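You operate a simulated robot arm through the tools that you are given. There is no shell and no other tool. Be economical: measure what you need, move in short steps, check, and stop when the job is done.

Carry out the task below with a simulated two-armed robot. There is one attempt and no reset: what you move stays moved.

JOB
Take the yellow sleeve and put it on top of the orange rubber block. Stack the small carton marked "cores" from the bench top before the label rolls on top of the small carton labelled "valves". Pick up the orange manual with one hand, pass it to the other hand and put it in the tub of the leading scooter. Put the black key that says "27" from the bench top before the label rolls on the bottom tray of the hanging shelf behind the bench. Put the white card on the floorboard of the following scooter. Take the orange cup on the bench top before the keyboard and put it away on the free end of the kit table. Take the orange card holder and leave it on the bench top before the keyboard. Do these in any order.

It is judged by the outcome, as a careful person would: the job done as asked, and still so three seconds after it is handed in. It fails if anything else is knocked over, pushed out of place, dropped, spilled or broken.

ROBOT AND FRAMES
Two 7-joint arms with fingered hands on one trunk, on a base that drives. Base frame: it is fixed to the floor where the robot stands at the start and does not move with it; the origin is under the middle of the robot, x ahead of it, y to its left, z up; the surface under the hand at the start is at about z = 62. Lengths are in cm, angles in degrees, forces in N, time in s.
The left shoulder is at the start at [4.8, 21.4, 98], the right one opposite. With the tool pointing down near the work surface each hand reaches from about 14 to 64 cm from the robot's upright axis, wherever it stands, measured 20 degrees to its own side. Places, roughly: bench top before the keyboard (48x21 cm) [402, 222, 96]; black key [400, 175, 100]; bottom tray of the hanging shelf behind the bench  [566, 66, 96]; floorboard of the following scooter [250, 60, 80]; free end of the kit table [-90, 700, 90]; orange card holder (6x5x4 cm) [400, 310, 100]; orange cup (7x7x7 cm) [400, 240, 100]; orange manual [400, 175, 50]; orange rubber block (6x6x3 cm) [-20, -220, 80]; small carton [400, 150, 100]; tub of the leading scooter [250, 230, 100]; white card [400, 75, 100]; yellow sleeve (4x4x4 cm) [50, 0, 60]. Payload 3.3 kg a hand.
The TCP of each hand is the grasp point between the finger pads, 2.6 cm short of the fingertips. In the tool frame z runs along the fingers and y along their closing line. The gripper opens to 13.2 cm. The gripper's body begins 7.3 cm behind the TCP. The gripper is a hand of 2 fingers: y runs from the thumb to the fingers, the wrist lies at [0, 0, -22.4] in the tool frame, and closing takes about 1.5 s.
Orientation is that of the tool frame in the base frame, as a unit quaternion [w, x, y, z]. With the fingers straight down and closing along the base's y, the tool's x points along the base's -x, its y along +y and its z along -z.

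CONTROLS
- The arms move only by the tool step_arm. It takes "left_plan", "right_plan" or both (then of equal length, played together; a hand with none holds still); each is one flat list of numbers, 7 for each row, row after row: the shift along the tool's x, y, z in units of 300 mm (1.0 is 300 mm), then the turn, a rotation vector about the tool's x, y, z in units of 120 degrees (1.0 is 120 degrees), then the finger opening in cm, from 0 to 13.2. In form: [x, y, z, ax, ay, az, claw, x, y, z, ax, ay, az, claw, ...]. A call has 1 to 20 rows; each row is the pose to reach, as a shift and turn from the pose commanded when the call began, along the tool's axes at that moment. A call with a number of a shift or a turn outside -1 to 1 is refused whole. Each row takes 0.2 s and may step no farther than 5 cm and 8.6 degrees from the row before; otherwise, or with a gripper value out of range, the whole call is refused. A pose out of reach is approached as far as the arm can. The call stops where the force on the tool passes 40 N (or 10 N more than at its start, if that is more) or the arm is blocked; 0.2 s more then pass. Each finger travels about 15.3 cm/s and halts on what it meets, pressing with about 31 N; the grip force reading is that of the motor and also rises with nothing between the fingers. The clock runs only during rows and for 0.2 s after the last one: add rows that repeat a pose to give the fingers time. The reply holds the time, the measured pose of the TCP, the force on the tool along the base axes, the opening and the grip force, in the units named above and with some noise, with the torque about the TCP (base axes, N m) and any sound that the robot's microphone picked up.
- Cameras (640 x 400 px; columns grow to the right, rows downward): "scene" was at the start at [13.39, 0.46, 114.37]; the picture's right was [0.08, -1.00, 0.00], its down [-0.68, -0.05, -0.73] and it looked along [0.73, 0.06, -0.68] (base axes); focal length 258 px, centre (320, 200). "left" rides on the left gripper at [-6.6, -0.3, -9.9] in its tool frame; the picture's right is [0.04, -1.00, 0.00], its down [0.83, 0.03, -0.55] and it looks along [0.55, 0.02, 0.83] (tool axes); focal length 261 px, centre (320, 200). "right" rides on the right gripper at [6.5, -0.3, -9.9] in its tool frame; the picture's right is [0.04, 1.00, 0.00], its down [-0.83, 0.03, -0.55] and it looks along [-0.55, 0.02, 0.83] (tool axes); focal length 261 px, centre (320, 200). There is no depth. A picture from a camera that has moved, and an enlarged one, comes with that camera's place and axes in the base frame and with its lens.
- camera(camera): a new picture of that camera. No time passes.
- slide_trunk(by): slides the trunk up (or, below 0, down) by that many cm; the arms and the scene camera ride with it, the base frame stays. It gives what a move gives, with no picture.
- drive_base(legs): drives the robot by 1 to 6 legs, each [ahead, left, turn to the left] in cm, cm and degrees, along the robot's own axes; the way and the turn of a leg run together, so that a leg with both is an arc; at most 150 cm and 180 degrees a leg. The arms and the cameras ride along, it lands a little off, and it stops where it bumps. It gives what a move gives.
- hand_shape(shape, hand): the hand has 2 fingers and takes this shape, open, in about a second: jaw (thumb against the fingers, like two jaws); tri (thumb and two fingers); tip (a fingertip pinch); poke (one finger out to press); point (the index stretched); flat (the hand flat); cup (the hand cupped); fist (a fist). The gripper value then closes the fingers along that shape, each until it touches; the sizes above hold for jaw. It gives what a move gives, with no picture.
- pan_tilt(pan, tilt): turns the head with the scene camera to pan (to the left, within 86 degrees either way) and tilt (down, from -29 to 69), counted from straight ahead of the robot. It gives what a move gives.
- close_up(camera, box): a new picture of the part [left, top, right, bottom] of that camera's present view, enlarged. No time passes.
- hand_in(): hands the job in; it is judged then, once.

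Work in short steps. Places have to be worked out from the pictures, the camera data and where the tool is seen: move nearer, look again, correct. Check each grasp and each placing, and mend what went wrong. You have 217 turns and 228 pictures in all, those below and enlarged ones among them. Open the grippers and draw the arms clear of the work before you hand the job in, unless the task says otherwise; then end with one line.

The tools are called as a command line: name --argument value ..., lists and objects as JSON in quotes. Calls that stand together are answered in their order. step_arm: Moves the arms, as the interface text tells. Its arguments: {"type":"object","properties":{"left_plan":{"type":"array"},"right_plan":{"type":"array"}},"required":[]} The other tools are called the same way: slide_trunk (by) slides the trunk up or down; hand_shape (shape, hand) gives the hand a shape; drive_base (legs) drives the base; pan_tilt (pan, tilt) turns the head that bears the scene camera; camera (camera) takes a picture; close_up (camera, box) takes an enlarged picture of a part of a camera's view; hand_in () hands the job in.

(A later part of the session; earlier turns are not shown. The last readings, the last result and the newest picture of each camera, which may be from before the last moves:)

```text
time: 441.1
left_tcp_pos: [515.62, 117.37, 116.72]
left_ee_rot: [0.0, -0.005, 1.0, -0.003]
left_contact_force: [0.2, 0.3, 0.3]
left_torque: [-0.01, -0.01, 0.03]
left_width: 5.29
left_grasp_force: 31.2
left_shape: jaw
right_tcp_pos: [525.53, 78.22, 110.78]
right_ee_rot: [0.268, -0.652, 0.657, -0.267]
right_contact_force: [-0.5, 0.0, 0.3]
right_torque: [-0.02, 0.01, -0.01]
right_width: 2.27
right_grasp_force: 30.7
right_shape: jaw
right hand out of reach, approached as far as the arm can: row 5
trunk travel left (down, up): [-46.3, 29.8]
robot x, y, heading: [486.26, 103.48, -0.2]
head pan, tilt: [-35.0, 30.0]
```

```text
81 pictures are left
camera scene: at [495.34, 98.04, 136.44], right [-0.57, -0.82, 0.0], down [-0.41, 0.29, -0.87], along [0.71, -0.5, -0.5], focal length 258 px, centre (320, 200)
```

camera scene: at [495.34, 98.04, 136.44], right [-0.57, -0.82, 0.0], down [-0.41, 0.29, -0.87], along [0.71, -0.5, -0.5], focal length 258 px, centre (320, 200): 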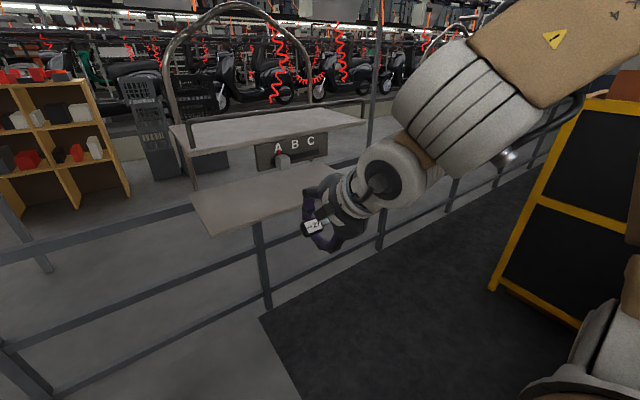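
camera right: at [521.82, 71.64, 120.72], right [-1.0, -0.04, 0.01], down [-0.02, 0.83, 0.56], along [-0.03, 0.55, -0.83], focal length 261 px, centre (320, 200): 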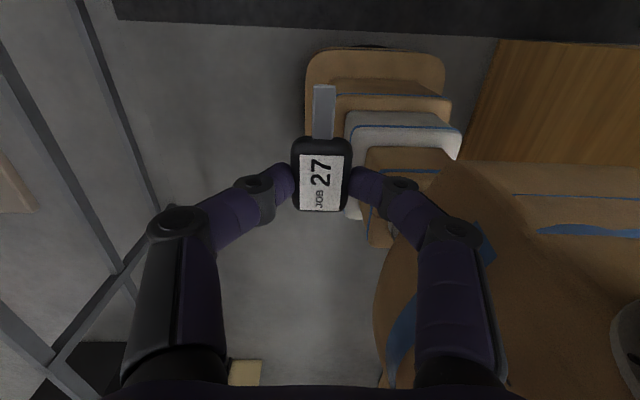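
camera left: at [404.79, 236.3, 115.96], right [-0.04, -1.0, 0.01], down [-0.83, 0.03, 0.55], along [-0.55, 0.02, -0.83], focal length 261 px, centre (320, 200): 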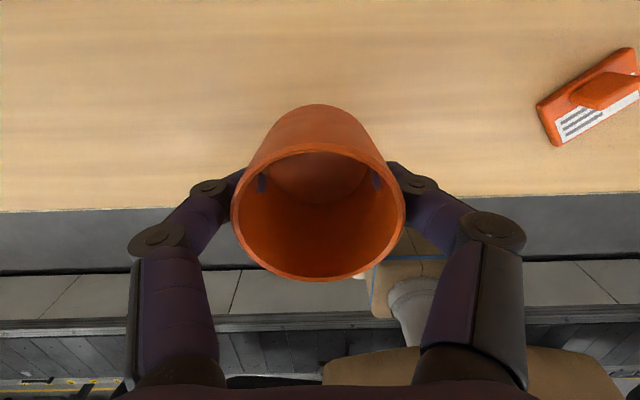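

Tilt achieved. Lower the hand to z≈101 outside the shelf, then look at the alignment before driving in.

step_arm --right_plan '[0.03, 0.07, 0.07, 0, 0, 0, 0.5, 0.07, 0.15, 0.155, 0, 0, 0, 0.5, 0.1, 0.229, 0.233, 0, 0, 0, 0.5, 0.1, 0.229, 0.233, 0, 0, 0, 0.5]'

drive_base --legs '[[18, 0, 0]]'

camera --camera "scene"

camera --camera "right"

```text
time: 442.1
left_tcp_pos: [515.81, 117.33, 116.78]
left_ee_rot: [0.0, -0.004, 1.0, -0.003]
left_contact_force: [-0.3, -0.5, -0.9]
left_torque: [0.03, 0.03, 0.0]
left_width: 5.29
left_grasp_force: 31.4
left_shape: jaw
right_tcp_pos: [527.5, 75.6, 100.59]
right_ee_rot: [0.266, -0.653, 0.658, -0.267]
right_contact_force: [0.3, -0.8, -0.8]
right_torque: [0.01, -0.01, 0.0]
right_width: 2.29
right_grasp_force: 31.0
right_shape: jaw
right hand out of reach, approached as far as the arm can: row 1, 2, 3, 4
trunk travel left (down, up): [-46.3, 29.8]
robot x, y, heading: [486.26, 103.46, -0.3]
head pan, tilt: [-35.0, 30.0]
```

```text
time: 443.6
left_tcp_pos: [534.19, 117.37, 116.74]
left_ee_rot: [-0.001, -0.006, 1.0, -0.003]
left_contact_force: [0.4, 0.0, -0.1]
left_torque: [0.02, 0.04, -0.03]
left_width: 5.28
left_grasp_force: 31.0
left_shape: jaw
right_tcp_pos: [546.09, 75.67, 100.74]
right_ee_rot: [0.267, -0.654, 0.656, -0.266]
right_contact_force: [0.4, 0.4, 0.4]
right_torque: [-0.02, 0.01, 0.0]
right_width: 2.3
right_grasp_force: 31.1
right_shape: jaw
trunk travel left (down, up): [-46.3, 29.8]
robot x, y, heading: [504.63, 103.51, 0.1]
head pan, tilt: [-35.0, 30.0]
```

```text
80 pictures are left
camera scene: at [513.99, 98.04, 136.42], right [-0.57, -0.82, 0.0], down [-0.41, 0.29, -0.87], along [0.71, -0.49, -0.5], focal length 258 px, centre (320, 200)
```

scene: 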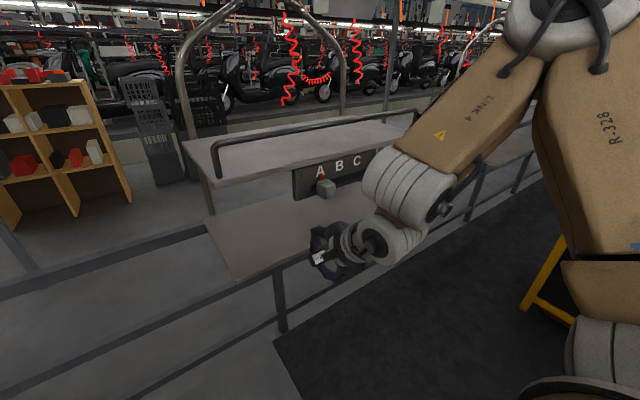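

```text
79 pictures are left
camera right: at [539.38, 69.11, 107.87], right [-0.72, -0.04, -0.7], down [-0.41, 0.83, 0.38], along [0.57, 0.55, -0.61], focal length 261 px, centre (320, 200)
```

right: 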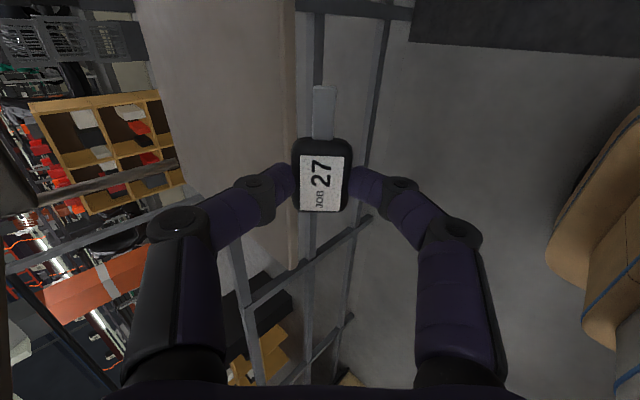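

Tray edge confirmed at z≈96.3. Raise 0.5 cm and drive in 6 cm, then check clearances.

step_arm --right_plan '[0, -0.012, -0.012, 0, 0, 0, 0.5, 0, -0.012, -0.012, 0, 0, 0, 0.5]'

drive_base --legs '[[6.5, 0, 0]]'

close_up --camera "scene" --box '[230, 120, 450, 300]'

camera --camera "right"

```text
time: 444.2
left_tcp_pos: [534.09, 117.43, 116.73]
left_ee_rot: [0.001, -0.007, 1.0, -0.003]
left_contact_force: [0.9, -0.2, -1.1]
left_torque: [-0.02, 0.01, 0.01]
left_width: 5.29
left_grasp_force: 31.1
left_shape: jaw
right_tcp_pos: [545.88, 75.84, 101.08]
right_ee_rot: [0.267, -0.654, 0.656, -0.266]
right_contact_force: [-0.1, -0.5, -0.9]
right_torque: [0.04, -0.03, 0.03]
right_width: 2.29
right_grasp_force: 30.9
right_shape: jaw
trunk travel left (down, up): [-46.3, 29.8]
robot x, y, heading: [504.59, 103.53, 0.3]
head pan, tilt: [-35.0, 30.0]
```

```text
time: 445.2
left_tcp_pos: [540.7, 117.53, 116.61]
left_ee_rot: [-0.001, -0.006, 1.0, -0.002]
left_contact_force: [0.1, 0.3, -0.3]
left_torque: [-0.02, 0.02, 0.02]
left_width: 5.27
left_grasp_force: 30.8
left_shape: jaw
right_tcp_pos: [552.46, 75.99, 101.04]
right_ee_rot: [0.267, -0.654, 0.657, -0.264]
right_contact_force: [1.2, -0.4, -0.9]
right_torque: [0.01, 0.04, 0.04]
right_width: 2.31
right_grasp_force: 31.1
right_shape: jaw
trunk travel left (down, up): [-46.3, 29.8]
robot x, y, heading: [511.04, 103.49, 0.1]
head pan, tilt: [-35.0, 30.0]
```

```text
2.22 times, centred on (340, 210) of scene
camera zoom: at [520.46, 98.07, 136.41], right [-0.57, -0.82, 0.0], down [-0.41, 0.29, -0.87], along [0.71, -0.49, -0.5], focal length 573 px, centre (276, 178)
```

zoom: 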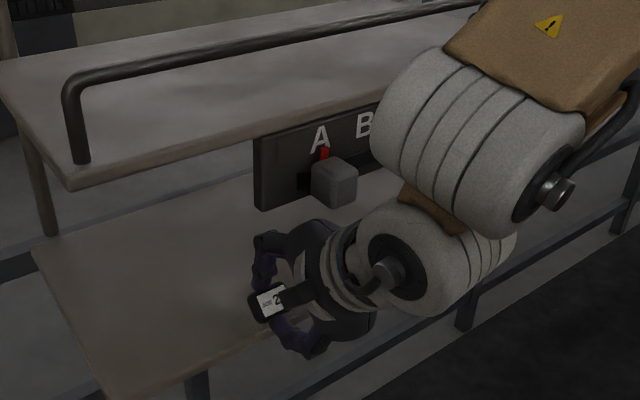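

```text
77 pictures are left
camera right: at [545.89, 69.24, 108.37], right [-0.72, -0.04, -0.7], down [-0.41, 0.83, 0.38], along [0.57, 0.55, -0.61], focal length 261 px, centre (320, 200)
```

right: 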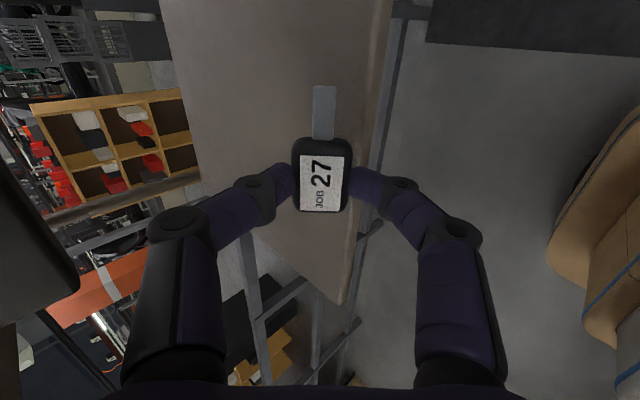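

The ABC panel hangs from the upper tray's front edge (y 54–77, down to z≈110.6) — right above my hand. Back out, shift 8 cm left to y≈84 and re-enter beside it.

drive_base --legs '[[-7, 0, 0], [0, 8, 0]]'

camera --camera "scene"

```text
time: 446.8
left_tcp_pos: [533.35, 125.73, 116.75]
left_ee_rot: [-0.001, -0.007, 1.0, -0.002]
left_contact_force: [-0.1, 0.4, -0.4]
left_torque: [-0.07, 0.0, -0.04]
left_width: 5.28
left_grasp_force: 30.7
left_shape: jaw
right_tcp_pos: [545.38, 84.24, 101.26]
right_ee_rot: [0.266, -0.654, 0.657, -0.265]
right_contact_force: [-0.8, 0.0, 0.4]
right_torque: [-0.02, -0.01, -0.04]
right_width: 2.29
right_grasp_force: 31.1
right_shape: jaw
trunk travel left (down, up): [-46.3, 29.8]
robot x, y, heading: [503.9, 111.32, 0.2]
head pan, tilt: [-35.0, 30.0]
```

```text
76 pictures are left
camera scene: at [513.24, 106.38, 136.43], right [-0.57, -0.82, 0.0], down [-0.41, 0.28, -0.87], along [0.71, -0.49, -0.5], focal length 258 px, centre (320, 200)
```

scene: 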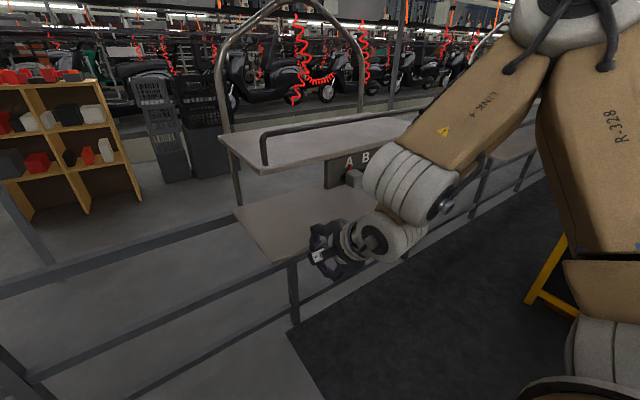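

The forearm joint would get near the upper tray's front, so tilt the hand another 20° (wrist lower and further back) before entering.

step_arm --right_plan '[0, 0, 0, 0.06, 0, 0, 0.5, 0, 0, 0, 0.12, 0, 0, 0.5, 0, 0, 0, 0.167, 0, 0, 0.5, 0, 0, 0, 0.167, 0, 0, 0.5]'

camera --camera "scene"

camera --camera "right"

```text
time: 447.8
left_tcp_pos: [533.34, 125.75, 116.66]
left_ee_rot: [0.0, -0.006, 1.0, -0.003]
left_contact_force: [-0.1, -0.5, -0.7]
left_torque: [-0.01, 0.01, 0.0]
left_width: 5.26
left_grasp_force: 31.2
left_shape: jaw
right_tcp_pos: [549.13, 83.91, 100.86]
right_ee_rot: [0.378, -0.598, 0.599, -0.375]
right_contact_force: [-0.3, -0.5, 0.6]
right_torque: [0.02, -0.02, -0.02]
right_width: 2.31
right_grasp_force: 31.5
right_shape: jaw
right hand out of reach, approached as far as the arm can: row 1, 2, 3, 4
trunk travel left (down, up): [-46.3, 29.8]
robot x, y, heading: [504.05, 111.5, 0.2]
head pan, tilt: [-35.0, 30.0]
```

```text
75 pictures are left
camera scene: at [513.19, 106.18, 136.43], right [-0.57, -0.82, 0.0], down [-0.41, 0.29, -0.87], along [0.71, -0.49, -0.5], focal length 258 px, centre (320, 200)
```

scene: 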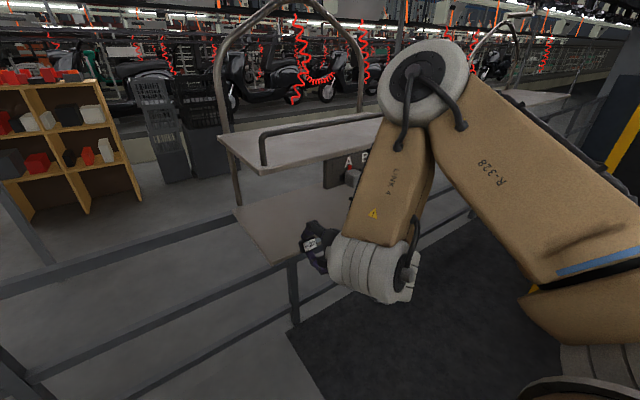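

```text
74 pictures are left
camera right: at [540.26, 77.2, 105.37], right [-0.43, -0.04, -0.9], down [-0.51, 0.83, 0.21], along [0.74, 0.55, -0.38], focal length 261 px, centre (320, 200)
```

right: 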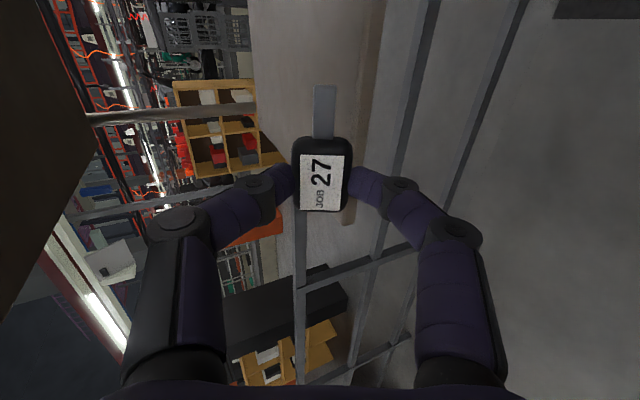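

The arm now comes down from above in front of the trays; computed margins allow ~5.5 cm of advance (elbow front ≈550 vs rail 555). Drive in 5.5 cm and check.

drive_base --legs '[[5.5, 0, 0]]'

camera --camera "scene"

camera --camera "right"

```text
time: 448.8
left_tcp_pos: [539.0, 125.79, 116.58]
left_ee_rot: [-0.001, -0.007, 1.0, -0.003]
left_contact_force: [0.8, 0.0, -0.1]
left_torque: [-0.01, 0.04, 0.0]
left_width: 5.25
left_grasp_force: 30.6
left_shape: jaw
right_tcp_pos: [554.56, 83.92, 100.85]
right_ee_rot: [0.377, -0.598, 0.6, -0.375]
right_contact_force: [0.0, -0.7, -0.1]
right_torque: [-0.01, 0.04, -0.03]
right_width: 2.31
right_grasp_force: 30.8
right_shape: jaw
trunk travel left (down, up): [-46.3, 29.8]
robot x, y, heading: [509.17, 111.52, 0.2]
head pan, tilt: [-35.0, 30.0]
```

```text
73 pictures are left
camera scene: at [518.89, 106.24, 136.41], right [-0.57, -0.82, 0.0], down [-0.41, 0.28, -0.87], along [0.71, -0.49, -0.5], focal length 258 px, centre (320, 200)
```

scene: 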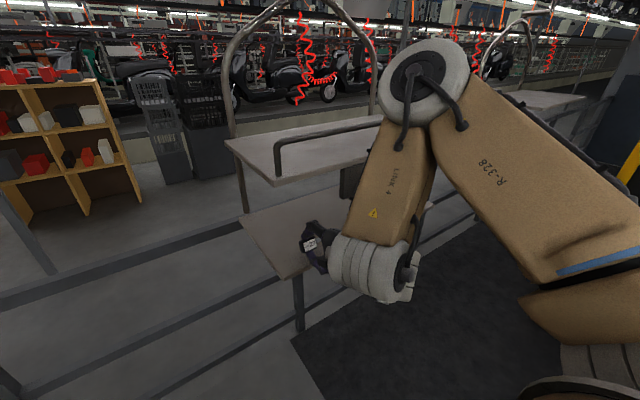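

```text
72 pictures are left
camera right: at [545.89, 77.23, 105.3], right [-0.44, -0.04, -0.9], down [-0.51, 0.83, 0.21], along [0.74, 0.55, -0.38], focal length 261 px, centre (320, 200)
```

right: 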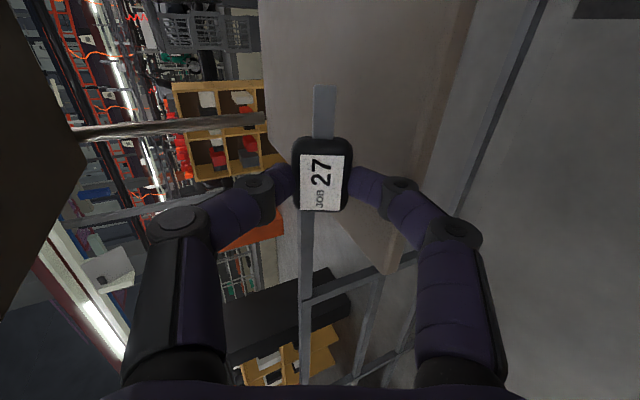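

Key is over the tray, 3 cm in from the front edge and inside the left end. Lower with the trunk to contact.

drive_base --legs '[[1.2, 0, 0]]'

slide_trunk --by -0.8

slide_trunk --by -0.4

close_up --camera "scene" --box '[220, 180, 380, 300]'

```text
time: 449.5
left_tcp_pos: [540.31, 125.7, 116.63]
left_ee_rot: [0.0, -0.007, 1.0, -0.003]
left_contact_force: [0.6, 0.0, -0.7]
left_torque: [0.01, 0.06, 0.04]
left_width: 5.31
left_grasp_force: 31.2
left_shape: jaw
right_tcp_pos: [555.8, 83.87, 100.91]
right_ee_rot: [0.376, -0.598, 0.6, -0.375]
right_contact_force: [0.3, 0.7, -1.6]
right_torque: [0.02, 0.01, 0.0]
right_width: 2.29
right_grasp_force: 30.8
right_shape: jaw
trunk travel left (down, up): [-46.3, 29.8]
robot x, y, heading: [510.65, 111.48, 0.1]
head pan, tilt: [-35.0, 30.0]
```

```text
time: 450.1
left_tcp_pos: [540.09, 125.73, 115.91]
left_ee_rot: [0.0, -0.006, 1.0, -0.003]
left_contact_force: [0.1, -0.5, 0.2]
left_torque: [0.02, 0.02, 0.01]
left_width: 5.29
left_grasp_force: 30.7
left_shape: jaw
right_tcp_pos: [555.66, 83.9, 100.12]
right_ee_rot: [0.378, -0.598, 0.6, -0.375]
right_contact_force: [-0.3, 0.1, 7.5]
right_torque: [-0.01, 0.14, 0.0]
right_width: 2.26
right_grasp_force: 31.0
right_shape: jaw
trunk travel left (down, up): [-45.5, 30.6]
robot x, y, heading: [510.24, 111.48, 0.2]
head pan, tilt: [-35.0, 30.0]
```

```text
time: 450.6
left_tcp_pos: [539.89, 125.77, 115.59]
left_ee_rot: [0.002, -0.006, 1.0, -0.004]
left_contact_force: [-0.2, -1.0, -0.3]
left_torque: [0.04, -0.03, 0.01]
left_width: 5.29
left_grasp_force: 31.2
left_shape: jaw
right_tcp_pos: [555.54, 83.99, 99.78]
right_ee_rot: [0.377, -0.597, 0.6, -0.377]
right_contact_force: [-8.5, -2.0, 19.9]
right_torque: [-0.06, 0.51, -0.01]
right_width: 2.25
right_grasp_force: 30.5
right_shape: jaw
trunk travel left (down, up): [-45.1, 31.0]
robot x, y, heading: [510.45, 111.29, 0.2]
head pan, tilt: [-35.0, 30.0]
```

```text
3.33 times, centred on (300, 240) of scene
camera zoom: at [519.75, 106.31, 135.26], right [-0.57, -0.82, 0.0], down [-0.41, 0.28, -0.87], along [0.71, -0.49, -0.5], focal length 860 px, centre (387, 67)
```

zoom: 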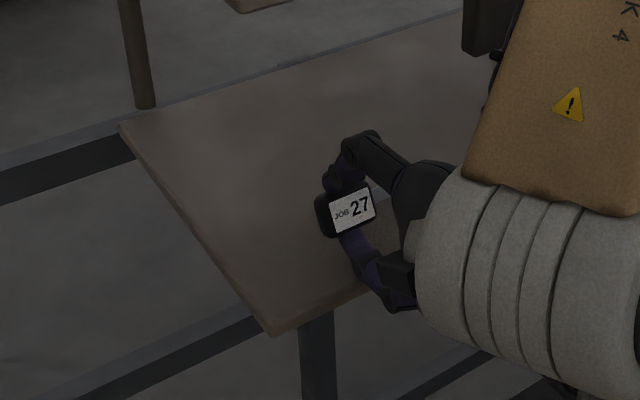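

The lower finger rests on the tray. Ease up 0.4 cm and open slowly so the key tips onto the tray.

slide_trunk --by 0.4

step_arm --right_plan '[0, 0, 0, 0, 0, 0, 2.5, 0, 0, 0, 0, 0, 0, 2.7, 0, 0, 0, 0, 0, 0, 2.9, 0, 0, 0, 0, 0, 0, 3.1, 0, 0, 0, 0, 0, 0, 3.4, 0, 0, 0, 0, 0, 0, 3.4]'

close_up --camera "scene" --box '[220, 180, 380, 300]'

camera --camera "right"

```text
time: 451.2
left_tcp_pos: [540.12, 125.68, 115.93]
left_ee_rot: [0.0, -0.007, 1.0, -0.003]
left_contact_force: [-0.6, -0.8, -1.0]
left_torque: [0.0, 0.01, -0.01]
left_width: 5.31
left_grasp_force: 31.1
left_shape: jaw
right_tcp_pos: [555.69, 83.89, 100.03]
right_ee_rot: [0.376, -0.598, 0.6, -0.375]
right_contact_force: [0.2, 1.0, 1.7]
right_torque: [-0.02, 0.06, -0.01]
right_width: 2.19
right_grasp_force: 31.1
right_shape: jaw
trunk travel left (down, up): [-45.5, 30.6]
robot x, y, heading: [510.63, 111.77, -0.0]
head pan, tilt: [-35.0, 30.0]
```

```text
time: 452.6
left_tcp_pos: [539.99, 125.75, 115.98]
left_ee_rot: [-0.001, -0.007, 1.0, -0.003]
left_contact_force: [0.4, -0.1, -0.3]
left_torque: [0.0, 0.0, -0.02]
left_width: 5.3
left_grasp_force: 30.7
left_shape: jaw
right_tcp_pos: [555.75, 83.94, 100.1]
right_ee_rot: [0.376, -0.598, 0.601, -0.375]
right_contact_force: [2.1, -0.1, 4.5]
right_torque: [-0.03, -0.03, -0.01]
right_width: 3.03
right_grasp_force: 0.0
right_shape: jaw
trunk travel left (down, up): [-45.5, 30.6]
robot x, y, heading: [510.79, 111.27, 0.3]
head pan, tilt: [-35.0, 30.0]
```

```text
3.33 times, centred on (300, 240) of scene
camera zoom: at [519.96, 106.27, 135.63], right [-0.57, -0.82, 0.0], down [-0.41, 0.28, -0.87], along [0.71, -0.49, -0.5], focal length 860 px, centre (387, 67)
```

zoom: 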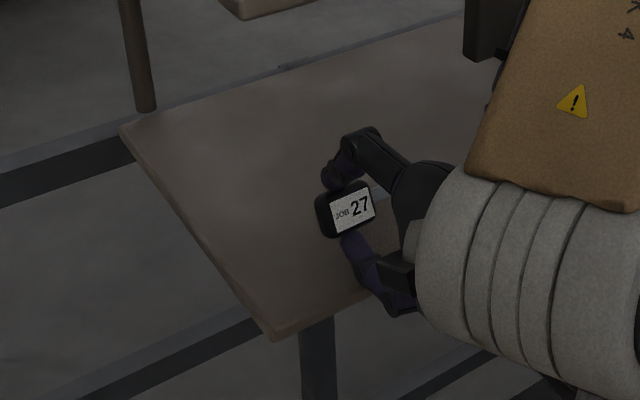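

```text
69 pictures are left
camera right: at [547.03, 77.25, 104.6], right [-0.43, -0.04, -0.9], down [-0.51, 0.83, 0.21], along [0.74, 0.55, -0.38], focal length 261 px, centre (320, 200)
```

right: 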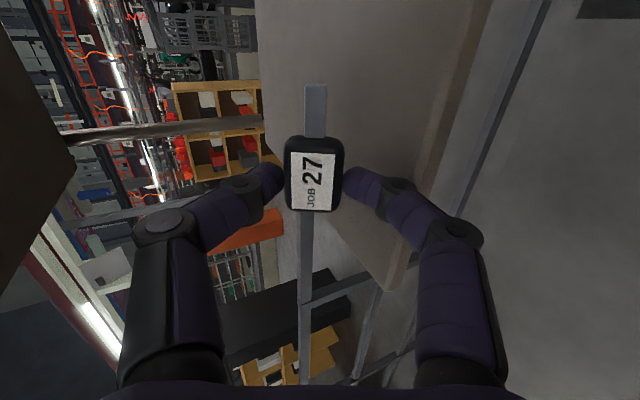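

Key still sits between the fingertips; open wider.

step_arm --right_plan '[0, 0, -0.005, 0, 0, 0, 4, 0, 0, -0.005, 0, 0, 0, 4.8, 0, 0, -0.005, 0, 0, 0, 5.6, 0, 0, -0.005, 0, 0, 0, 6.2, 0, 0, -0.005, 0, 0, 0, 6.2]'

camera --camera "right"

close_up --camera "scene" --box '[220, 180, 380, 300]'

```text
time: 453.8
left_tcp_pos: [540.12, 125.66, 115.97]
left_ee_rot: [-0.001, -0.008, 1.0, -0.003]
left_contact_force: [0.6, -0.1, -0.5]
left_torque: [-0.02, 0.0, -0.01]
left_width: 5.26
left_grasp_force: 31.3
left_shape: jaw
right_tcp_pos: [555.74, 83.87, 100.26]
right_ee_rot: [0.376, -0.598, 0.6, -0.376]
right_contact_force: [4.3, -0.3, 12.0]
right_torque: [0.0, -0.04, -0.02]
right_width: 4.76
right_grasp_force: 0.0
right_shape: jaw
trunk travel left (down, up): [-45.5, 30.6]
robot x, y, heading: [510.64, 111.46, 0.4]
head pan, tilt: [-35.0, 30.0]
```

```text
68 pictures are left
camera right: at [547.05, 77.23, 104.7], right [-0.43, -0.04, -0.9], down [-0.51, 0.83, 0.21], along [0.74, 0.55, -0.38], focal length 261 px, centre (320, 200)
```

right: 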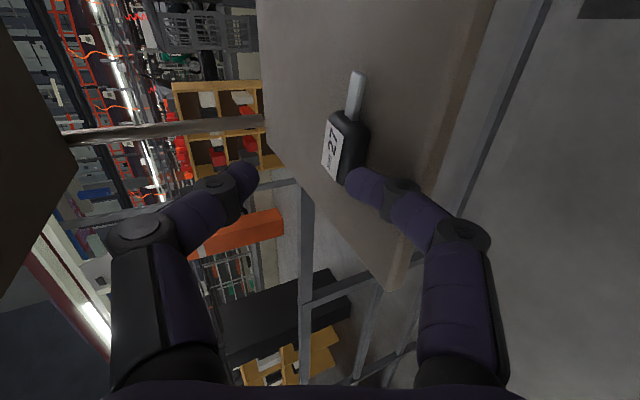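

```text
3.33 times, centred on (300, 240) of scene
camera zoom: at [519.95, 106.31, 135.64], right [-0.57, -0.82, 0.0], down [-0.41, 0.28, -0.87], along [0.71, -0.49, -0.5], focal length 860 px, centre (387, 67)
```

zoom: 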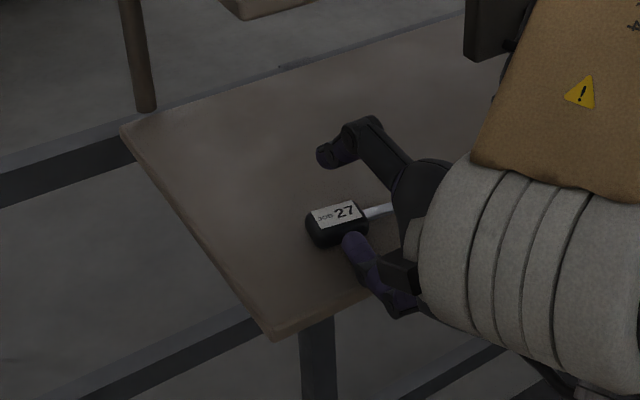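

The key lies flat on the bottom tray. Ease up and back straight out.

slide_trunk --by 0.5

drive_base --legs '[[-16, 0, 0]]'

camera --camera "scene"

```text
time: 454.3
left_tcp_pos: [540.1, 125.74, 116.38]
left_ee_rot: [0.0, -0.006, 1.0, -0.003]
left_contact_force: [-0.1, -0.5, -0.6]
left_torque: [-0.01, 0.0, 0.0]
left_width: 5.29
left_grasp_force: 31.2
left_shape: jaw
right_tcp_pos: [555.68, 83.85, 100.56]
right_ee_rot: [0.376, -0.598, 0.601, -0.374]
right_contact_force: [-1.9, 0.0, 9.9]
right_torque: [-0.02, 0.23, 0.0]
right_width: 5.25
right_grasp_force: 0.2
right_shape: jaw
trunk travel left (down, up): [-46.0, 30.1]
robot x, y, heading: [510.1, 111.26, 0.3]
head pan, tilt: [-35.0, 30.0]
```

```text
time: 455.7
left_tcp_pos: [524.16, 125.53, 116.46]
left_ee_rot: [0.0, -0.006, 1.0, -0.003]
left_contact_force: [-0.6, -1.0, 0.1]
left_torque: [-0.01, -0.03, 0.0]
left_width: 5.31
left_grasp_force: 30.4
left_shape: jaw
right_tcp_pos: [539.57, 83.85, 100.68]
right_ee_rot: [0.376, -0.598, 0.601, -0.375]
right_contact_force: [0.5, -0.6, 0.8]
right_torque: [0.04, 0.01, 0.02]
right_width: 6.15
right_grasp_force: 0.0
right_shape: jaw
trunk travel left (down, up): [-46.0, 30.1]
robot x, y, heading: [494.8, 111.35, 0.2]
head pan, tilt: [-35.0, 30.0]
```

```text
66 pictures are left
camera scene: at [503.83, 106.16, 136.14], right [-0.57, -0.82, 0.0], down [-0.41, 0.29, -0.87], along [0.71, -0.49, -0.5], focal length 258 px, centre (320, 200)
```

scene: 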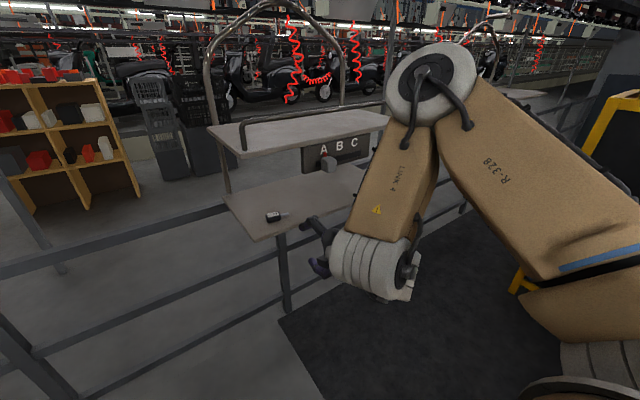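

Key placed. Straighten the right hand (untilt, unyaw) while retracting it.

step_arm --right_plan '[0, -0.01, -0.066, -0.06, 0, 0, 6, 0, -0.02, -0.13, -0.12, 0, 0, 6, 0, -0.03, -0.2, -0.18, 0, 0, 6, 0, -0.04, -0.26, -0.24, 0, 0, 6, 0, -0.05, -0.33, -0.3, 0, 0, 6, 0, -0.06, -0.4, -0.36, 0, 0, 6, 0, -0.07, -0.46, -0.42, 0, 0, 6, 0, -0.08, -0.53, -0.48, 0, 0, 6, 0, -0.08, -0.595, -0.535, 0, 0, 6, 0, -0.08, -0.595, -0.535, 0, 0, 6]'

step_arm --right_plan '[0, 0, 0, 0, 0, 0.065, 6, 0, 0, 0, 0, 0, 0.13, 6, 0, 0, 0, 0, 0, 0.195, 6, 0, 0, 0, 0, 0, 0.26, 6, 0, 0, 0, 0, 0, 0.325, 6, 0, 0, 0, 0, 0, 0.39, 6, 0, 0, 0, 0, 0, 0.455, 6, 0, 0, 0, 0, 0, 0.52, 6, 0, 0, 0, 0, 0, 0.585, 6, 0, 0, 0, 0, 0, 0.65, 6, 0, 0, 0, 0, 0, 0.7, 6, 0, 0, 0, 0, 0, 0.75, 6]'

```text
time: 457.9
left_tcp_pos: [524.13, 125.53, 116.47]
left_ee_rot: [-0.001, -0.006, 1.0, -0.003]
left_contact_force: [-0.6, 0.1, -0.2]
left_torque: [0.01, 0.0, 0.02]
left_width: 5.3
left_grasp_force: 30.7
left_shape: jaw
right_tcp_pos: [524.83, 83.82, 110.61]
right_ee_rot: [0.001, -0.706, 0.709, 0.001]
right_contact_force: [-0.1, 0.3, -0.1]
right_torque: [0.02, -0.01, -0.02]
right_width: 6.03
right_grasp_force: 0.0
right_shape: jaw
right hand out of reach, approached as far as the arm can: row 1, 2, 3
trunk travel left (down, up): [-46.0, 30.1]
robot x, y, heading: [494.71, 111.28, 0.3]
head pan, tilt: [-35.0, 30.0]
```

```text
time: 460.5
left_tcp_pos: [524.21, 125.66, 116.38]
left_ee_rot: [-0.001, -0.006, 1.0, -0.002]
left_contact_force: [-0.5, -0.2, 0.2]
left_torque: [0.0, -0.04, 0.0]
left_width: 5.3
left_grasp_force: 31.1
left_shape: jaw
right_tcp_pos: [524.68, 83.75, 110.69]
right_ee_rot: [0.0, 0.003, 1.0, 0.002]
right_contact_force: [0.4, -0.1, 0.3]
right_torque: [-0.01, 0.02, 0.03]
right_width: 6.01
right_grasp_force: 0.1
right_shape: jaw
trunk travel left (down, up): [-46.0, 30.1]
robot x, y, heading: [494.69, 111.52, 0.3]
head pan, tilt: [-35.0, 30.0]
```

Travel back left along the corridor, checking the odometry midway.

drive_base --legs '[[5, 0, -0.3], [0, 140, 0], [0, 140, 0]]'

```text
time: 474.6
left_tcp_pos: [529.24, 406.17, 116.51]
left_ee_rot: [-0.001, -0.002, 1.0, -0.003]
left_contact_force: [0.1, 0.0, -0.7]
left_torque: [0.01, 0.01, 0.02]
left_width: 5.3
left_grasp_force: 31.2
left_shape: jaw
right_tcp_pos: [529.36, 364.14, 110.55]
right_ee_rot: [0.0, 0.005, 1.0, 0.001]
right_contact_force: [0.8, 0.1, -0.4]
right_torque: [0.01, 0.01, 0.02]
right_width: 6.03
right_grasp_force: 0.1
right_shape: jaw
trunk travel left (down, up): [-46.0, 30.1]
robot x, y, heading: [499.4, 392.06, -0.2]
head pan, tilt: [-35.0, 30.0]
```

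drive_base --legs '[[0, 140, 0], [0, 132, 0], [0, 0, 89], [0, 80, 0], [0, 80, 0]]'

pan_tilt --pan 75 --tilt 18

camera --camera "scene"

```text
time: 499.4
left_tcp_pos: [335.05, 702.47, 116.36]
left_ee_rot: [0.001, -0.688, 0.725, -0.002]
left_contact_force: [-0.6, -0.3, -0.7]
left_torque: [0.01, 0.0, 0.01]
left_width: 5.28
left_grasp_force: 31.1
left_shape: jaw
right_tcp_pos: [376.79, 700.37, 110.57]
right_ee_rot: [-0.002, -0.683, 0.73, 0.002]
right_contact_force: [-0.1, 0.1, 0.3]
right_torque: [-0.03, -0.01, 0.01]
right_width: 6.03
right_grasp_force: 0.2
right_shape: jaw
trunk travel left (down, up): [-46.0, 30.1]
robot x, y, heading: [347.23, 671.99, 86.7]
head pan, tilt: [-35.0, 30.0]
```

```text
time: 501.2
left_tcp_pos: [335.2, 702.48, 116.43]
left_ee_rot: [0.001, -0.689, 0.725, -0.003]
left_contact_force: [0.9, 0.1, -0.8]
left_torque: [0.01, 0.03, 0.0]
left_width: 5.27
left_grasp_force: 31.4
left_shape: jaw
right_tcp_pos: [376.84, 700.35, 110.5]
right_ee_rot: [-0.002, -0.683, 0.73, 0.001]
right_contact_force: [0.0, 0.8, -0.3]
right_torque: [-0.01, -0.01, 0.01]
right_width: 6.03
right_grasp_force: 0.0
right_shape: jaw
trunk travel left (down, up): [-46.0, 30.1]
robot x, y, heading: [347.54, 672.3, 86.5]
head pan, tilt: [75.0, 18.0]
```

```text
65 pictures are left
camera scene: at [338.46, 676.88, 138.06], right [0.32, 0.95, 0.0], down [0.29, -0.1, -0.95], along [-0.9, 0.3, -0.31], focal length 258 px, centre (320, 200)
```

scene: 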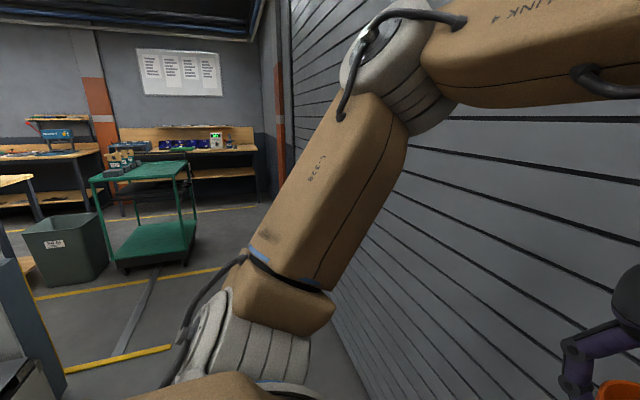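

Far side shows a wall bench with kit; zoom in to identify the kit table's free end.

close_up --camera "scene" --box '[20, 100, 280, 260]'

```text
2.46 times, centred on (150, 180) of scene
camera zoom: at [338.46, 676.88, 138.06], right [0.32, 0.95, 0.0], down [0.29, -0.1, -0.95], along [-0.9, 0.3, -0.31], focal length 635 px, centre (738, 249)
```

zoom: 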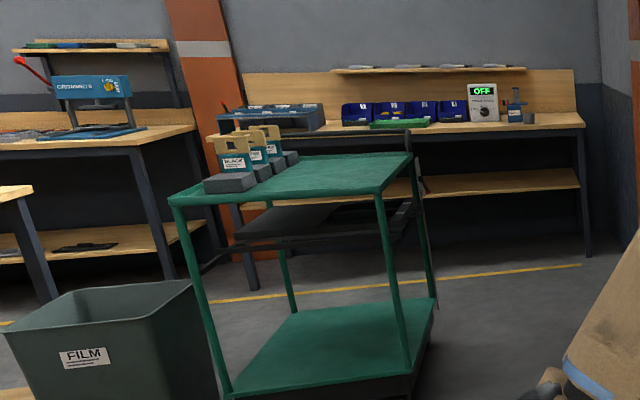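

The kit table is the bench with blue bins; its free right end is around (-78, 690), front edge x≈-61. Slide left along the wall toward it.

drive_base --legs '[[-5, 0, 3.3], [0, 130, 0], [0, 130, 0]]'

pan_tilt --pan 80 --tilt 25

camera --camera "scene"

```text
time: 514.7
left_tcp_pos: [69.6, 705.12, 116.4]
left_ee_rot: [0.001, -0.692, 0.722, -0.003]
left_contact_force: [-0.5, 0.2, -0.4]
left_torque: [-0.01, 0.02, 0.02]
left_width: 5.28
left_grasp_force: 31.3
left_shape: jaw
right_tcp_pos: [111.33, 703.44, 110.52]
right_ee_rot: [-0.002, -0.686, 0.728, 0.001]
right_contact_force: [0.7, 0.4, 0.3]
right_torque: [-0.01, -0.01, 0.03]
right_width: 6.04
right_grasp_force: 0.0
right_shape: jaw
trunk travel left (down, up): [-46.0, 30.1]
robot x, y, heading: [82.14, 675.25, 87.0]
head pan, tilt: [75.0, 18.0]
```

```text
time: 515.3
left_tcp_pos: [69.61, 705.22, 116.44]
left_ee_rot: [0.002, -0.691, 0.723, -0.002]
left_contact_force: [-0.5, -0.5, -0.2]
left_torque: [0.0, -0.01, 0.02]
left_width: 5.23
left_grasp_force: 30.7
left_shape: jaw
right_tcp_pos: [111.37, 703.48, 110.51]
right_ee_rot: [-0.001, -0.685, 0.728, 0.002]
right_contact_force: [-0.1, 0.0, -1.0]
right_torque: [-0.02, -0.02, 0.01]
right_width: 6.0
right_grasp_force: 0.1
right_shape: jaw
trunk travel left (down, up): [-46.0, 30.1]
robot x, y, heading: [81.9, 674.92, 86.6]
head pan, tilt: [80.0, 25.0]
```

```text
63 pictures are left
camera scene: at [73.06, 678.84, 136.93], right [0.22, 0.97, 0.0], down [0.41, -0.1, -0.91], along [-0.88, 0.2, -0.42], focal length 258 px, centre (320, 200)
```

scene: 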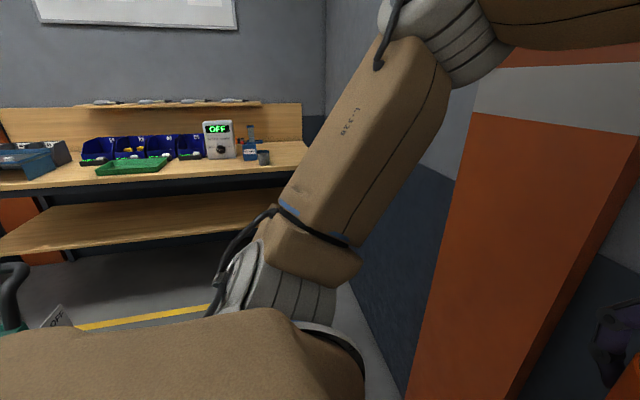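

Table front is x≈-67, right end y≈714, with free space at y≥688. Turn to heading ~150° and drive up to it.

drive_base --legs '[[0, 0, 62], [60, 37, 0], [40, 25, 0]]'

pan_tilt --pan 5 --tilt 38

camera --camera "scene"

```text
time: 524.5
left_tcp_pos: [-70.27, 675.63, 116.23]
left_ee_rot: [-0.003, 0.966, -0.259, 0.001]
left_contact_force: [-0.6, -0.1, 0.0]
left_torque: [0.03, -0.02, -0.01]
left_width: 5.28
left_grasp_force: 30.6
left_shape: jaw
right_tcp_pos: [-49.61, 711.91, 110.59]
right_ee_rot: [0.002, 0.964, -0.266, 0.001]
right_contact_force: [0.3, -0.1, -0.2]
right_torque: [0.02, 0.01, 0.0]
right_width: 6.0
right_grasp_force: 0.0
right_shape: jaw
trunk travel left (down, up): [-46.0, 30.1]
robot x, y, heading: [-37.87, 672.7, 149.8]
head pan, tilt: [80.0, 25.0]
```

```text
time: 525.9
left_tcp_pos: [-70.22, 675.63, 116.43]
left_ee_rot: [-0.003, 0.966, -0.26, 0.001]
left_contact_force: [-0.1, -0.2, -0.1]
left_torque: [0.01, 0.02, 0.0]
left_width: 5.29
left_grasp_force: 30.9
left_shape: jaw
right_tcp_pos: [-49.47, 711.86, 110.52]
right_ee_rot: [0.002, 0.964, -0.266, 0.0]
right_contact_force: [-0.2, -0.4, -0.7]
right_torque: [-0.02, -0.01, -0.01]
right_width: 6.03
right_grasp_force: 0.0
right_shape: jaw
trunk travel left (down, up): [-46.0, 30.1]
robot x, y, heading: [-37.7, 673.07, 149.7]
head pan, tilt: [5.0, 38.0]
```

```text
62 pictures are left
camera scene: at [-47.29, 677.26, 134.89], right [0.43, 0.9, 0.0], down [0.56, -0.26, -0.79], along [-0.71, 0.34, -0.62], focal length 258 px, centre (320, 200)
```

scene: 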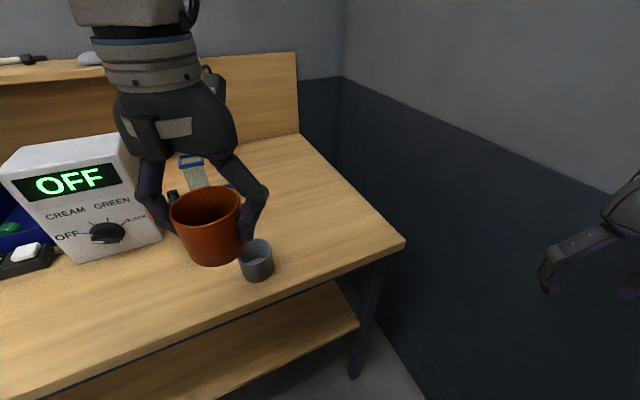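

Table height works out ≈83, front edge x≈-81; free end beyond the grey cup at y≥688. Move 16 cm closer, then place the cup at about (-94, 695).

drive_base --legs '[[13.5, 8.2, 0]]'

camera --camera "left"

```text
time: 527.3
left_tcp_pos: [-85.76, 675.52, 116.33]
left_ee_rot: [-0.002, 0.965, -0.261, 0.002]
left_contact_force: [-0.9, -0.2, 0.7]
left_torque: [-0.04, -0.07, 0.0]
left_width: 5.29
left_grasp_force: 31.3
left_shape: jaw
right_tcp_pos: [-64.77, 711.64, 110.69]
right_ee_rot: [0.002, 0.963, -0.268, 0.001]
right_contact_force: [-1.4, 0.8, 0.8]
right_torque: [-0.01, -0.02, 0.04]
right_width: 6.02
right_grasp_force: 0.1
right_shape: jaw
trunk travel left (down, up): [-46.0, 30.1]
robot x, y, heading: [-52.8, 672.43, 149.4]
head pan, tilt: [5.0, 38.0]
```

```text
61 pictures are left
camera left: at [-91.44, 678.99, 126.22], right [0.54, 0.84, 0.01], down [0.7, -0.45, 0.55], along [0.47, -0.29, -0.83], focal length 261 px, centre (320, 200)
```

left: 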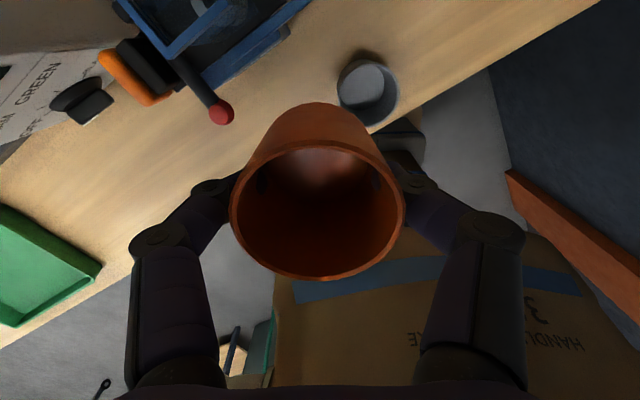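

Cross-checking with the grey cup gives table z≈90, front x≈-77. Move the cup over (-92, 697) and lower to just above the top.

step_arm --left_plan '[-0.11, -0.1, 0, 0, 0, 0, 4, -0.22, -0.2, 0, 0, 0, 0, 4, -0.33, -0.31, 0, 0, 0, 0, 4, -0.44, -0.42, 0.02, 0, 0, 0, 4, -0.54, -0.514, 0.08, 0, 0, 0, 4, -0.54, -0.514, 0.2, 0, 0, 0, 4, -0.54, -0.514, 0.34, 0, 0, 0, 4, -0.54, -0.514, 0.48, 0, 0, 0, 4, -0.54, -0.514, 0.6, 0, 0, 0, 4, -0.54, -0.514, 0.6, 0, 0, 0, 4]'

camera --camera "scene"

```text
time: 529.1
left_tcp_pos: [-96.12, 693.6, 105.45]
left_ee_rot: [-0.05, 0.976, -0.21, 0.006]
left_contact_force: [-0.5, 0.1, -0.9]
left_torque: [0.03, 0.02, -0.03]
left_width: 5.24
left_grasp_force: 31.3
left_shape: jaw
left hand out of reach, approached as far as the arm can: row 4, 5, 6, 7, 8, 9
right_tcp_pos: [-64.61, 711.57, 110.48]
right_ee_rot: [0.002, 0.963, -0.268, -0.001]
right_contact_force: [0.0, 0.3, 0.5]
right_torque: [0.04, 0.0, -0.01]
right_width: 6.03
right_grasp_force: 0.1
right_shape: jaw
trunk travel left (down, up): [-46.0, 30.1]
robot x, y, heading: [-52.93, 672.44, 149.4]
head pan, tilt: [5.0, 38.0]
stopped in row 9 (left hand): the arm was blocked; the commanded pose is now the measured one
```

```text
60 pictures are left
camera scene: at [-62.66, 677.02, 134.89], right [0.43, 0.9, 0.0], down [0.56, -0.27, -0.79], along [-0.71, 0.34, -0.62], focal length 258 px, centre (320, 200)
```

scene: 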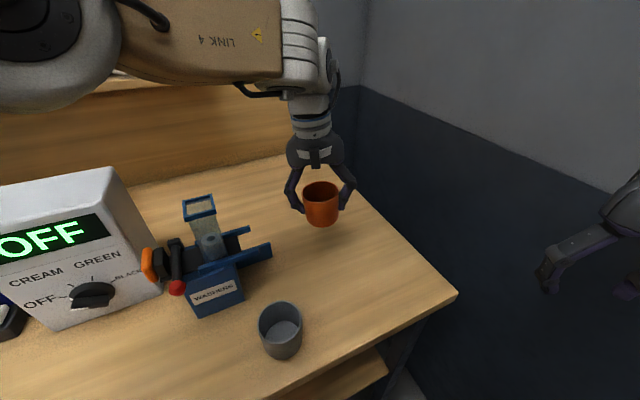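

The arm is at its limit with ~6° tilt. Pull back 3 cm, level the cup, then lower with the trunk.

step_arm --left_plan '[0.044, 0.024, -0.003, -0.02, 0.002, 0, 4, 0.088, 0.048, -0.006, -0.048, 0.004, 0, 4, 0.088, 0.048, -0.006, -0.048, 0.004, 0, 4, 0.088, 0.048, -0.006, -0.048, 0.004, 0, 4]'

slide_trunk --by -8

close_up --camera "scene" --box '[200, 100, 440, 300]'

```text
time: 530.1
left_tcp_pos: [-94.68, 691.14, 105.72]
left_ee_rot: [-0.006, 0.979, -0.205, 0.001]
left_contact_force: [0.5, 0.4, -0.2]
left_torque: [0.03, 0.02, -0.01]
left_width: 5.25
left_grasp_force: 31.1
left_shape: jaw
right_tcp_pos: [-64.68, 711.71, 110.66]
right_ee_rot: [0.002, 0.963, -0.268, -0.001]
right_contact_force: [-0.3, -0.2, -0.1]
right_torque: [-0.01, -0.01, 0.0]
right_width: 6.02
right_grasp_force: 0.0
right_shape: jaw
trunk travel left (down, up): [-46.0, 30.1]
robot x, y, heading: [-53.13, 672.64, 149.2]
head pan, tilt: [5.0, 38.0]
```

```text
time: 531.3
left_tcp_pos: [-94.03, 691.36, 97.36]
left_ee_rot: [0.001, 0.977, -0.213, -0.002]
left_contact_force: [0.6, 0.1, 0.5]
left_torque: [0.0, -0.01, 0.05]
left_width: 5.21
left_grasp_force: 31.5
left_shape: jaw
right_tcp_pos: [-64.56, 711.57, 102.57]
right_ee_rot: [0.002, 0.963, -0.268, -0.001]
right_contact_force: [0.1, 0.7, -0.8]
right_torque: [-0.01, -0.04, -0.01]
right_width: 6.02
right_grasp_force: 0.0
right_shape: jaw
trunk travel left (down, up): [-38.0, 38.1]
robot x, y, heading: [-53.14, 672.87, 149.4]
head pan, tilt: [5.0, 38.0]
```

```text
2.00 times, centred on (320, 200) of scene
camera zoom: at [-63.44, 677.5, 126.85], right [0.43, 0.9, 0.0], down [0.55, -0.27, -0.79], along [-0.71, 0.34, -0.62], focal length 516 px, centre (320, 200)
```

zoom: 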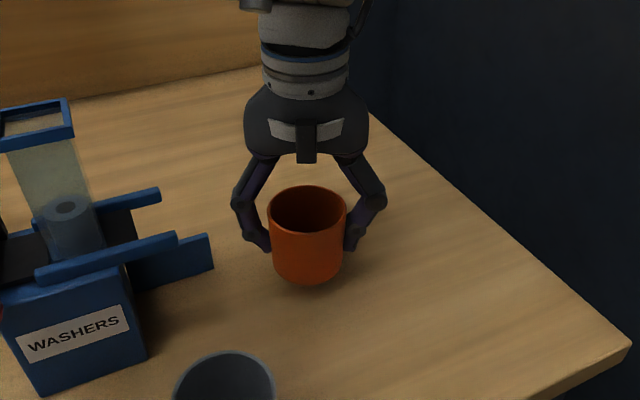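

Level and clear of neighbours. Lower the last ~3 cm.

slide_trunk --by -2

slide_trunk --by -0.6

slide_trunk --by -0.4

close_up --camera "scene" --box '[240, 120, 400, 260]'

```text
time: 532.0
left_tcp_pos: [-94.2, 691.29, 95.47]
left_ee_rot: [-0.001, 0.977, -0.212, 0.0]
left_contact_force: [0.4, -0.2, -0.7]
left_torque: [0.0, 0.01, 0.01]
left_width: 5.21
left_grasp_force: 31.2
left_shape: jaw
right_tcp_pos: [-64.68, 711.66, 100.57]
right_ee_rot: [0.001, 0.963, -0.268, 0.0]
right_contact_force: [-0.3, -0.3, -0.5]
right_torque: [-0.02, -0.02, 0.01]
right_width: 6.04
right_grasp_force: 0.1
right_shape: jaw
trunk travel left (down, up): [-36.0, 40.1]
robot x, y, heading: [-53.13, 672.6, 149.4]
head pan, tilt: [5.0, 38.0]
```

```text
time: 532.5
left_tcp_pos: [-94.3, 691.2, 94.85]
left_ee_rot: [0.0, 0.977, -0.211, -0.002]
left_contact_force: [0.2, 0.1, 0.2]
left_torque: [0.0, -0.04, 0.0]
left_width: 5.22
left_grasp_force: 31.0
left_shape: jaw
right_tcp_pos: [-64.58, 711.71, 99.96]
right_ee_rot: [0.002, 0.964, -0.268, 0.0]
right_contact_force: [-0.6, 0.1, 0.3]
right_torque: [0.0, -0.03, -0.04]
right_width: 6.02
right_grasp_force: 0.1
right_shape: jaw
trunk travel left (down, up): [-35.4, 40.7]
robot x, y, heading: [-53.09, 672.3, 149.4]
head pan, tilt: [5.0, 38.0]
```

```text
time: 533.1
left_tcp_pos: [-94.27, 691.28, 94.41]
left_ee_rot: [0.0, 0.977, -0.211, 0.0]
left_contact_force: [-0.1, 0.1, -0.6]
left_torque: [0.0, -0.01, 0.0]
left_width: 5.2
left_grasp_force: 31.3
left_shape: jaw
right_tcp_pos: [-64.68, 711.7, 99.56]
right_ee_rot: [0.001, 0.963, -0.268, 0.0]
right_contact_force: [0.4, 0.2, 0.1]
right_torque: [-0.02, 0.02, 0.0]
right_width: 6.0
right_grasp_force: 0.0
right_shape: jaw
trunk travel left (down, up): [-35.0, 41.1]
robot x, y, heading: [-53.0, 672.37, 149.3]
head pan, tilt: [5.0, 38.0]
```

```text
2.86 times, centred on (320, 190) of scene
camera zoom: at [-63.87, 677.76, 123.82], right [0.43, 0.9, 0.0], down [0.55, -0.27, -0.79], along [-0.71, 0.34, -0.62], focal length 737 px, centre (320, 229)
```

zoom: 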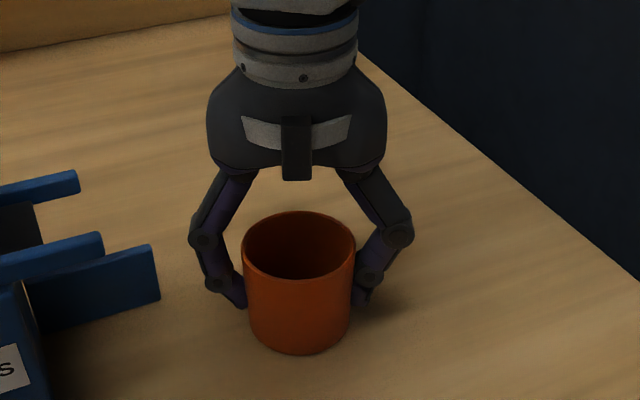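

Not yet touching; continue in small steps.

slide_trunk --by -0.5

slide_trunk --by -0.4

slide_trunk --by -0.3

```text
time: 533.6
left_tcp_pos: [-94.18, 691.26, 94.05]
left_ee_rot: [-0.001, 0.977, -0.211, -0.003]
left_contact_force: [0.2, -0.1, 18.8]
left_torque: [0.1, -0.02, -0.01]
left_width: 5.26
left_grasp_force: 31.0
left_shape: jaw
right_tcp_pos: [-64.59, 711.57, 99.2]
right_ee_rot: [0.002, 0.963, -0.268, -0.001]
right_contact_force: [0.2, -0.1, 0.1]
right_torque: [-0.02, 0.0, 0.01]
right_width: 6.03
right_grasp_force: 0.1
right_shape: jaw
trunk travel left (down, up): [-34.5, 41.6]
robot x, y, heading: [-53.13, 672.5, 149.1]
head pan, tilt: [5.0, 38.0]
```

```text
time: 534.3
left_tcp_pos: [-94.33, 691.27, 93.95]
left_ee_rot: [-0.003, 0.978, -0.21, -0.004]
left_contact_force: [3.5, -2.5, 20.8]
left_torque: [-0.13, -0.04, 0.06]
left_width: 5.42
left_grasp_force: 31.4
left_shape: jaw
right_tcp_pos: [-64.5, 711.61, 98.76]
right_ee_rot: [0.001, 0.964, -0.268, -0.001]
right_contact_force: [0.0, -0.6, -0.2]
right_torque: [0.0, 0.01, -0.01]
right_width: 6.0
right_grasp_force: 0.1
right_shape: jaw
trunk travel left (down, up): [-34.2, 41.9]
robot x, y, heading: [-53.24, 671.97, 148.9]
head pan, tilt: [5.0, 38.0]
stopped: the force on the tool passed its limit at 40 N (the readings are from after the stop); the commanded pose is now the measured one
```

```text
time: 535.0
left_tcp_pos: [-94.37, 691.36, 93.91]
left_ee_rot: [-0.005, 0.978, -0.209, -0.006]
left_contact_force: [4.2, -3.9, 21.2]
left_torque: [-0.14, -0.03, 0.08]
left_width: 5.43
left_grasp_force: 30.6
left_shape: jaw
right_tcp_pos: [-64.47, 711.68, 98.44]
right_ee_rot: [0.002, 0.963, -0.268, -0.001]
right_contact_force: [0.4, -0.1, -0.4]
right_torque: [0.0, 0.02, 0.0]
right_width: 6.03
right_grasp_force: 0.0
right_shape: jaw
trunk travel left (down, up): [-33.9, 42.2]
robot x, y, heading: [-53.1, 672.46, 149.3]
head pan, tilt: [5.0, 38.0]
stopped: the force on the tool passed its limit at 40 N (the readings are from after the stop); the commanded pose is now the measured one
```

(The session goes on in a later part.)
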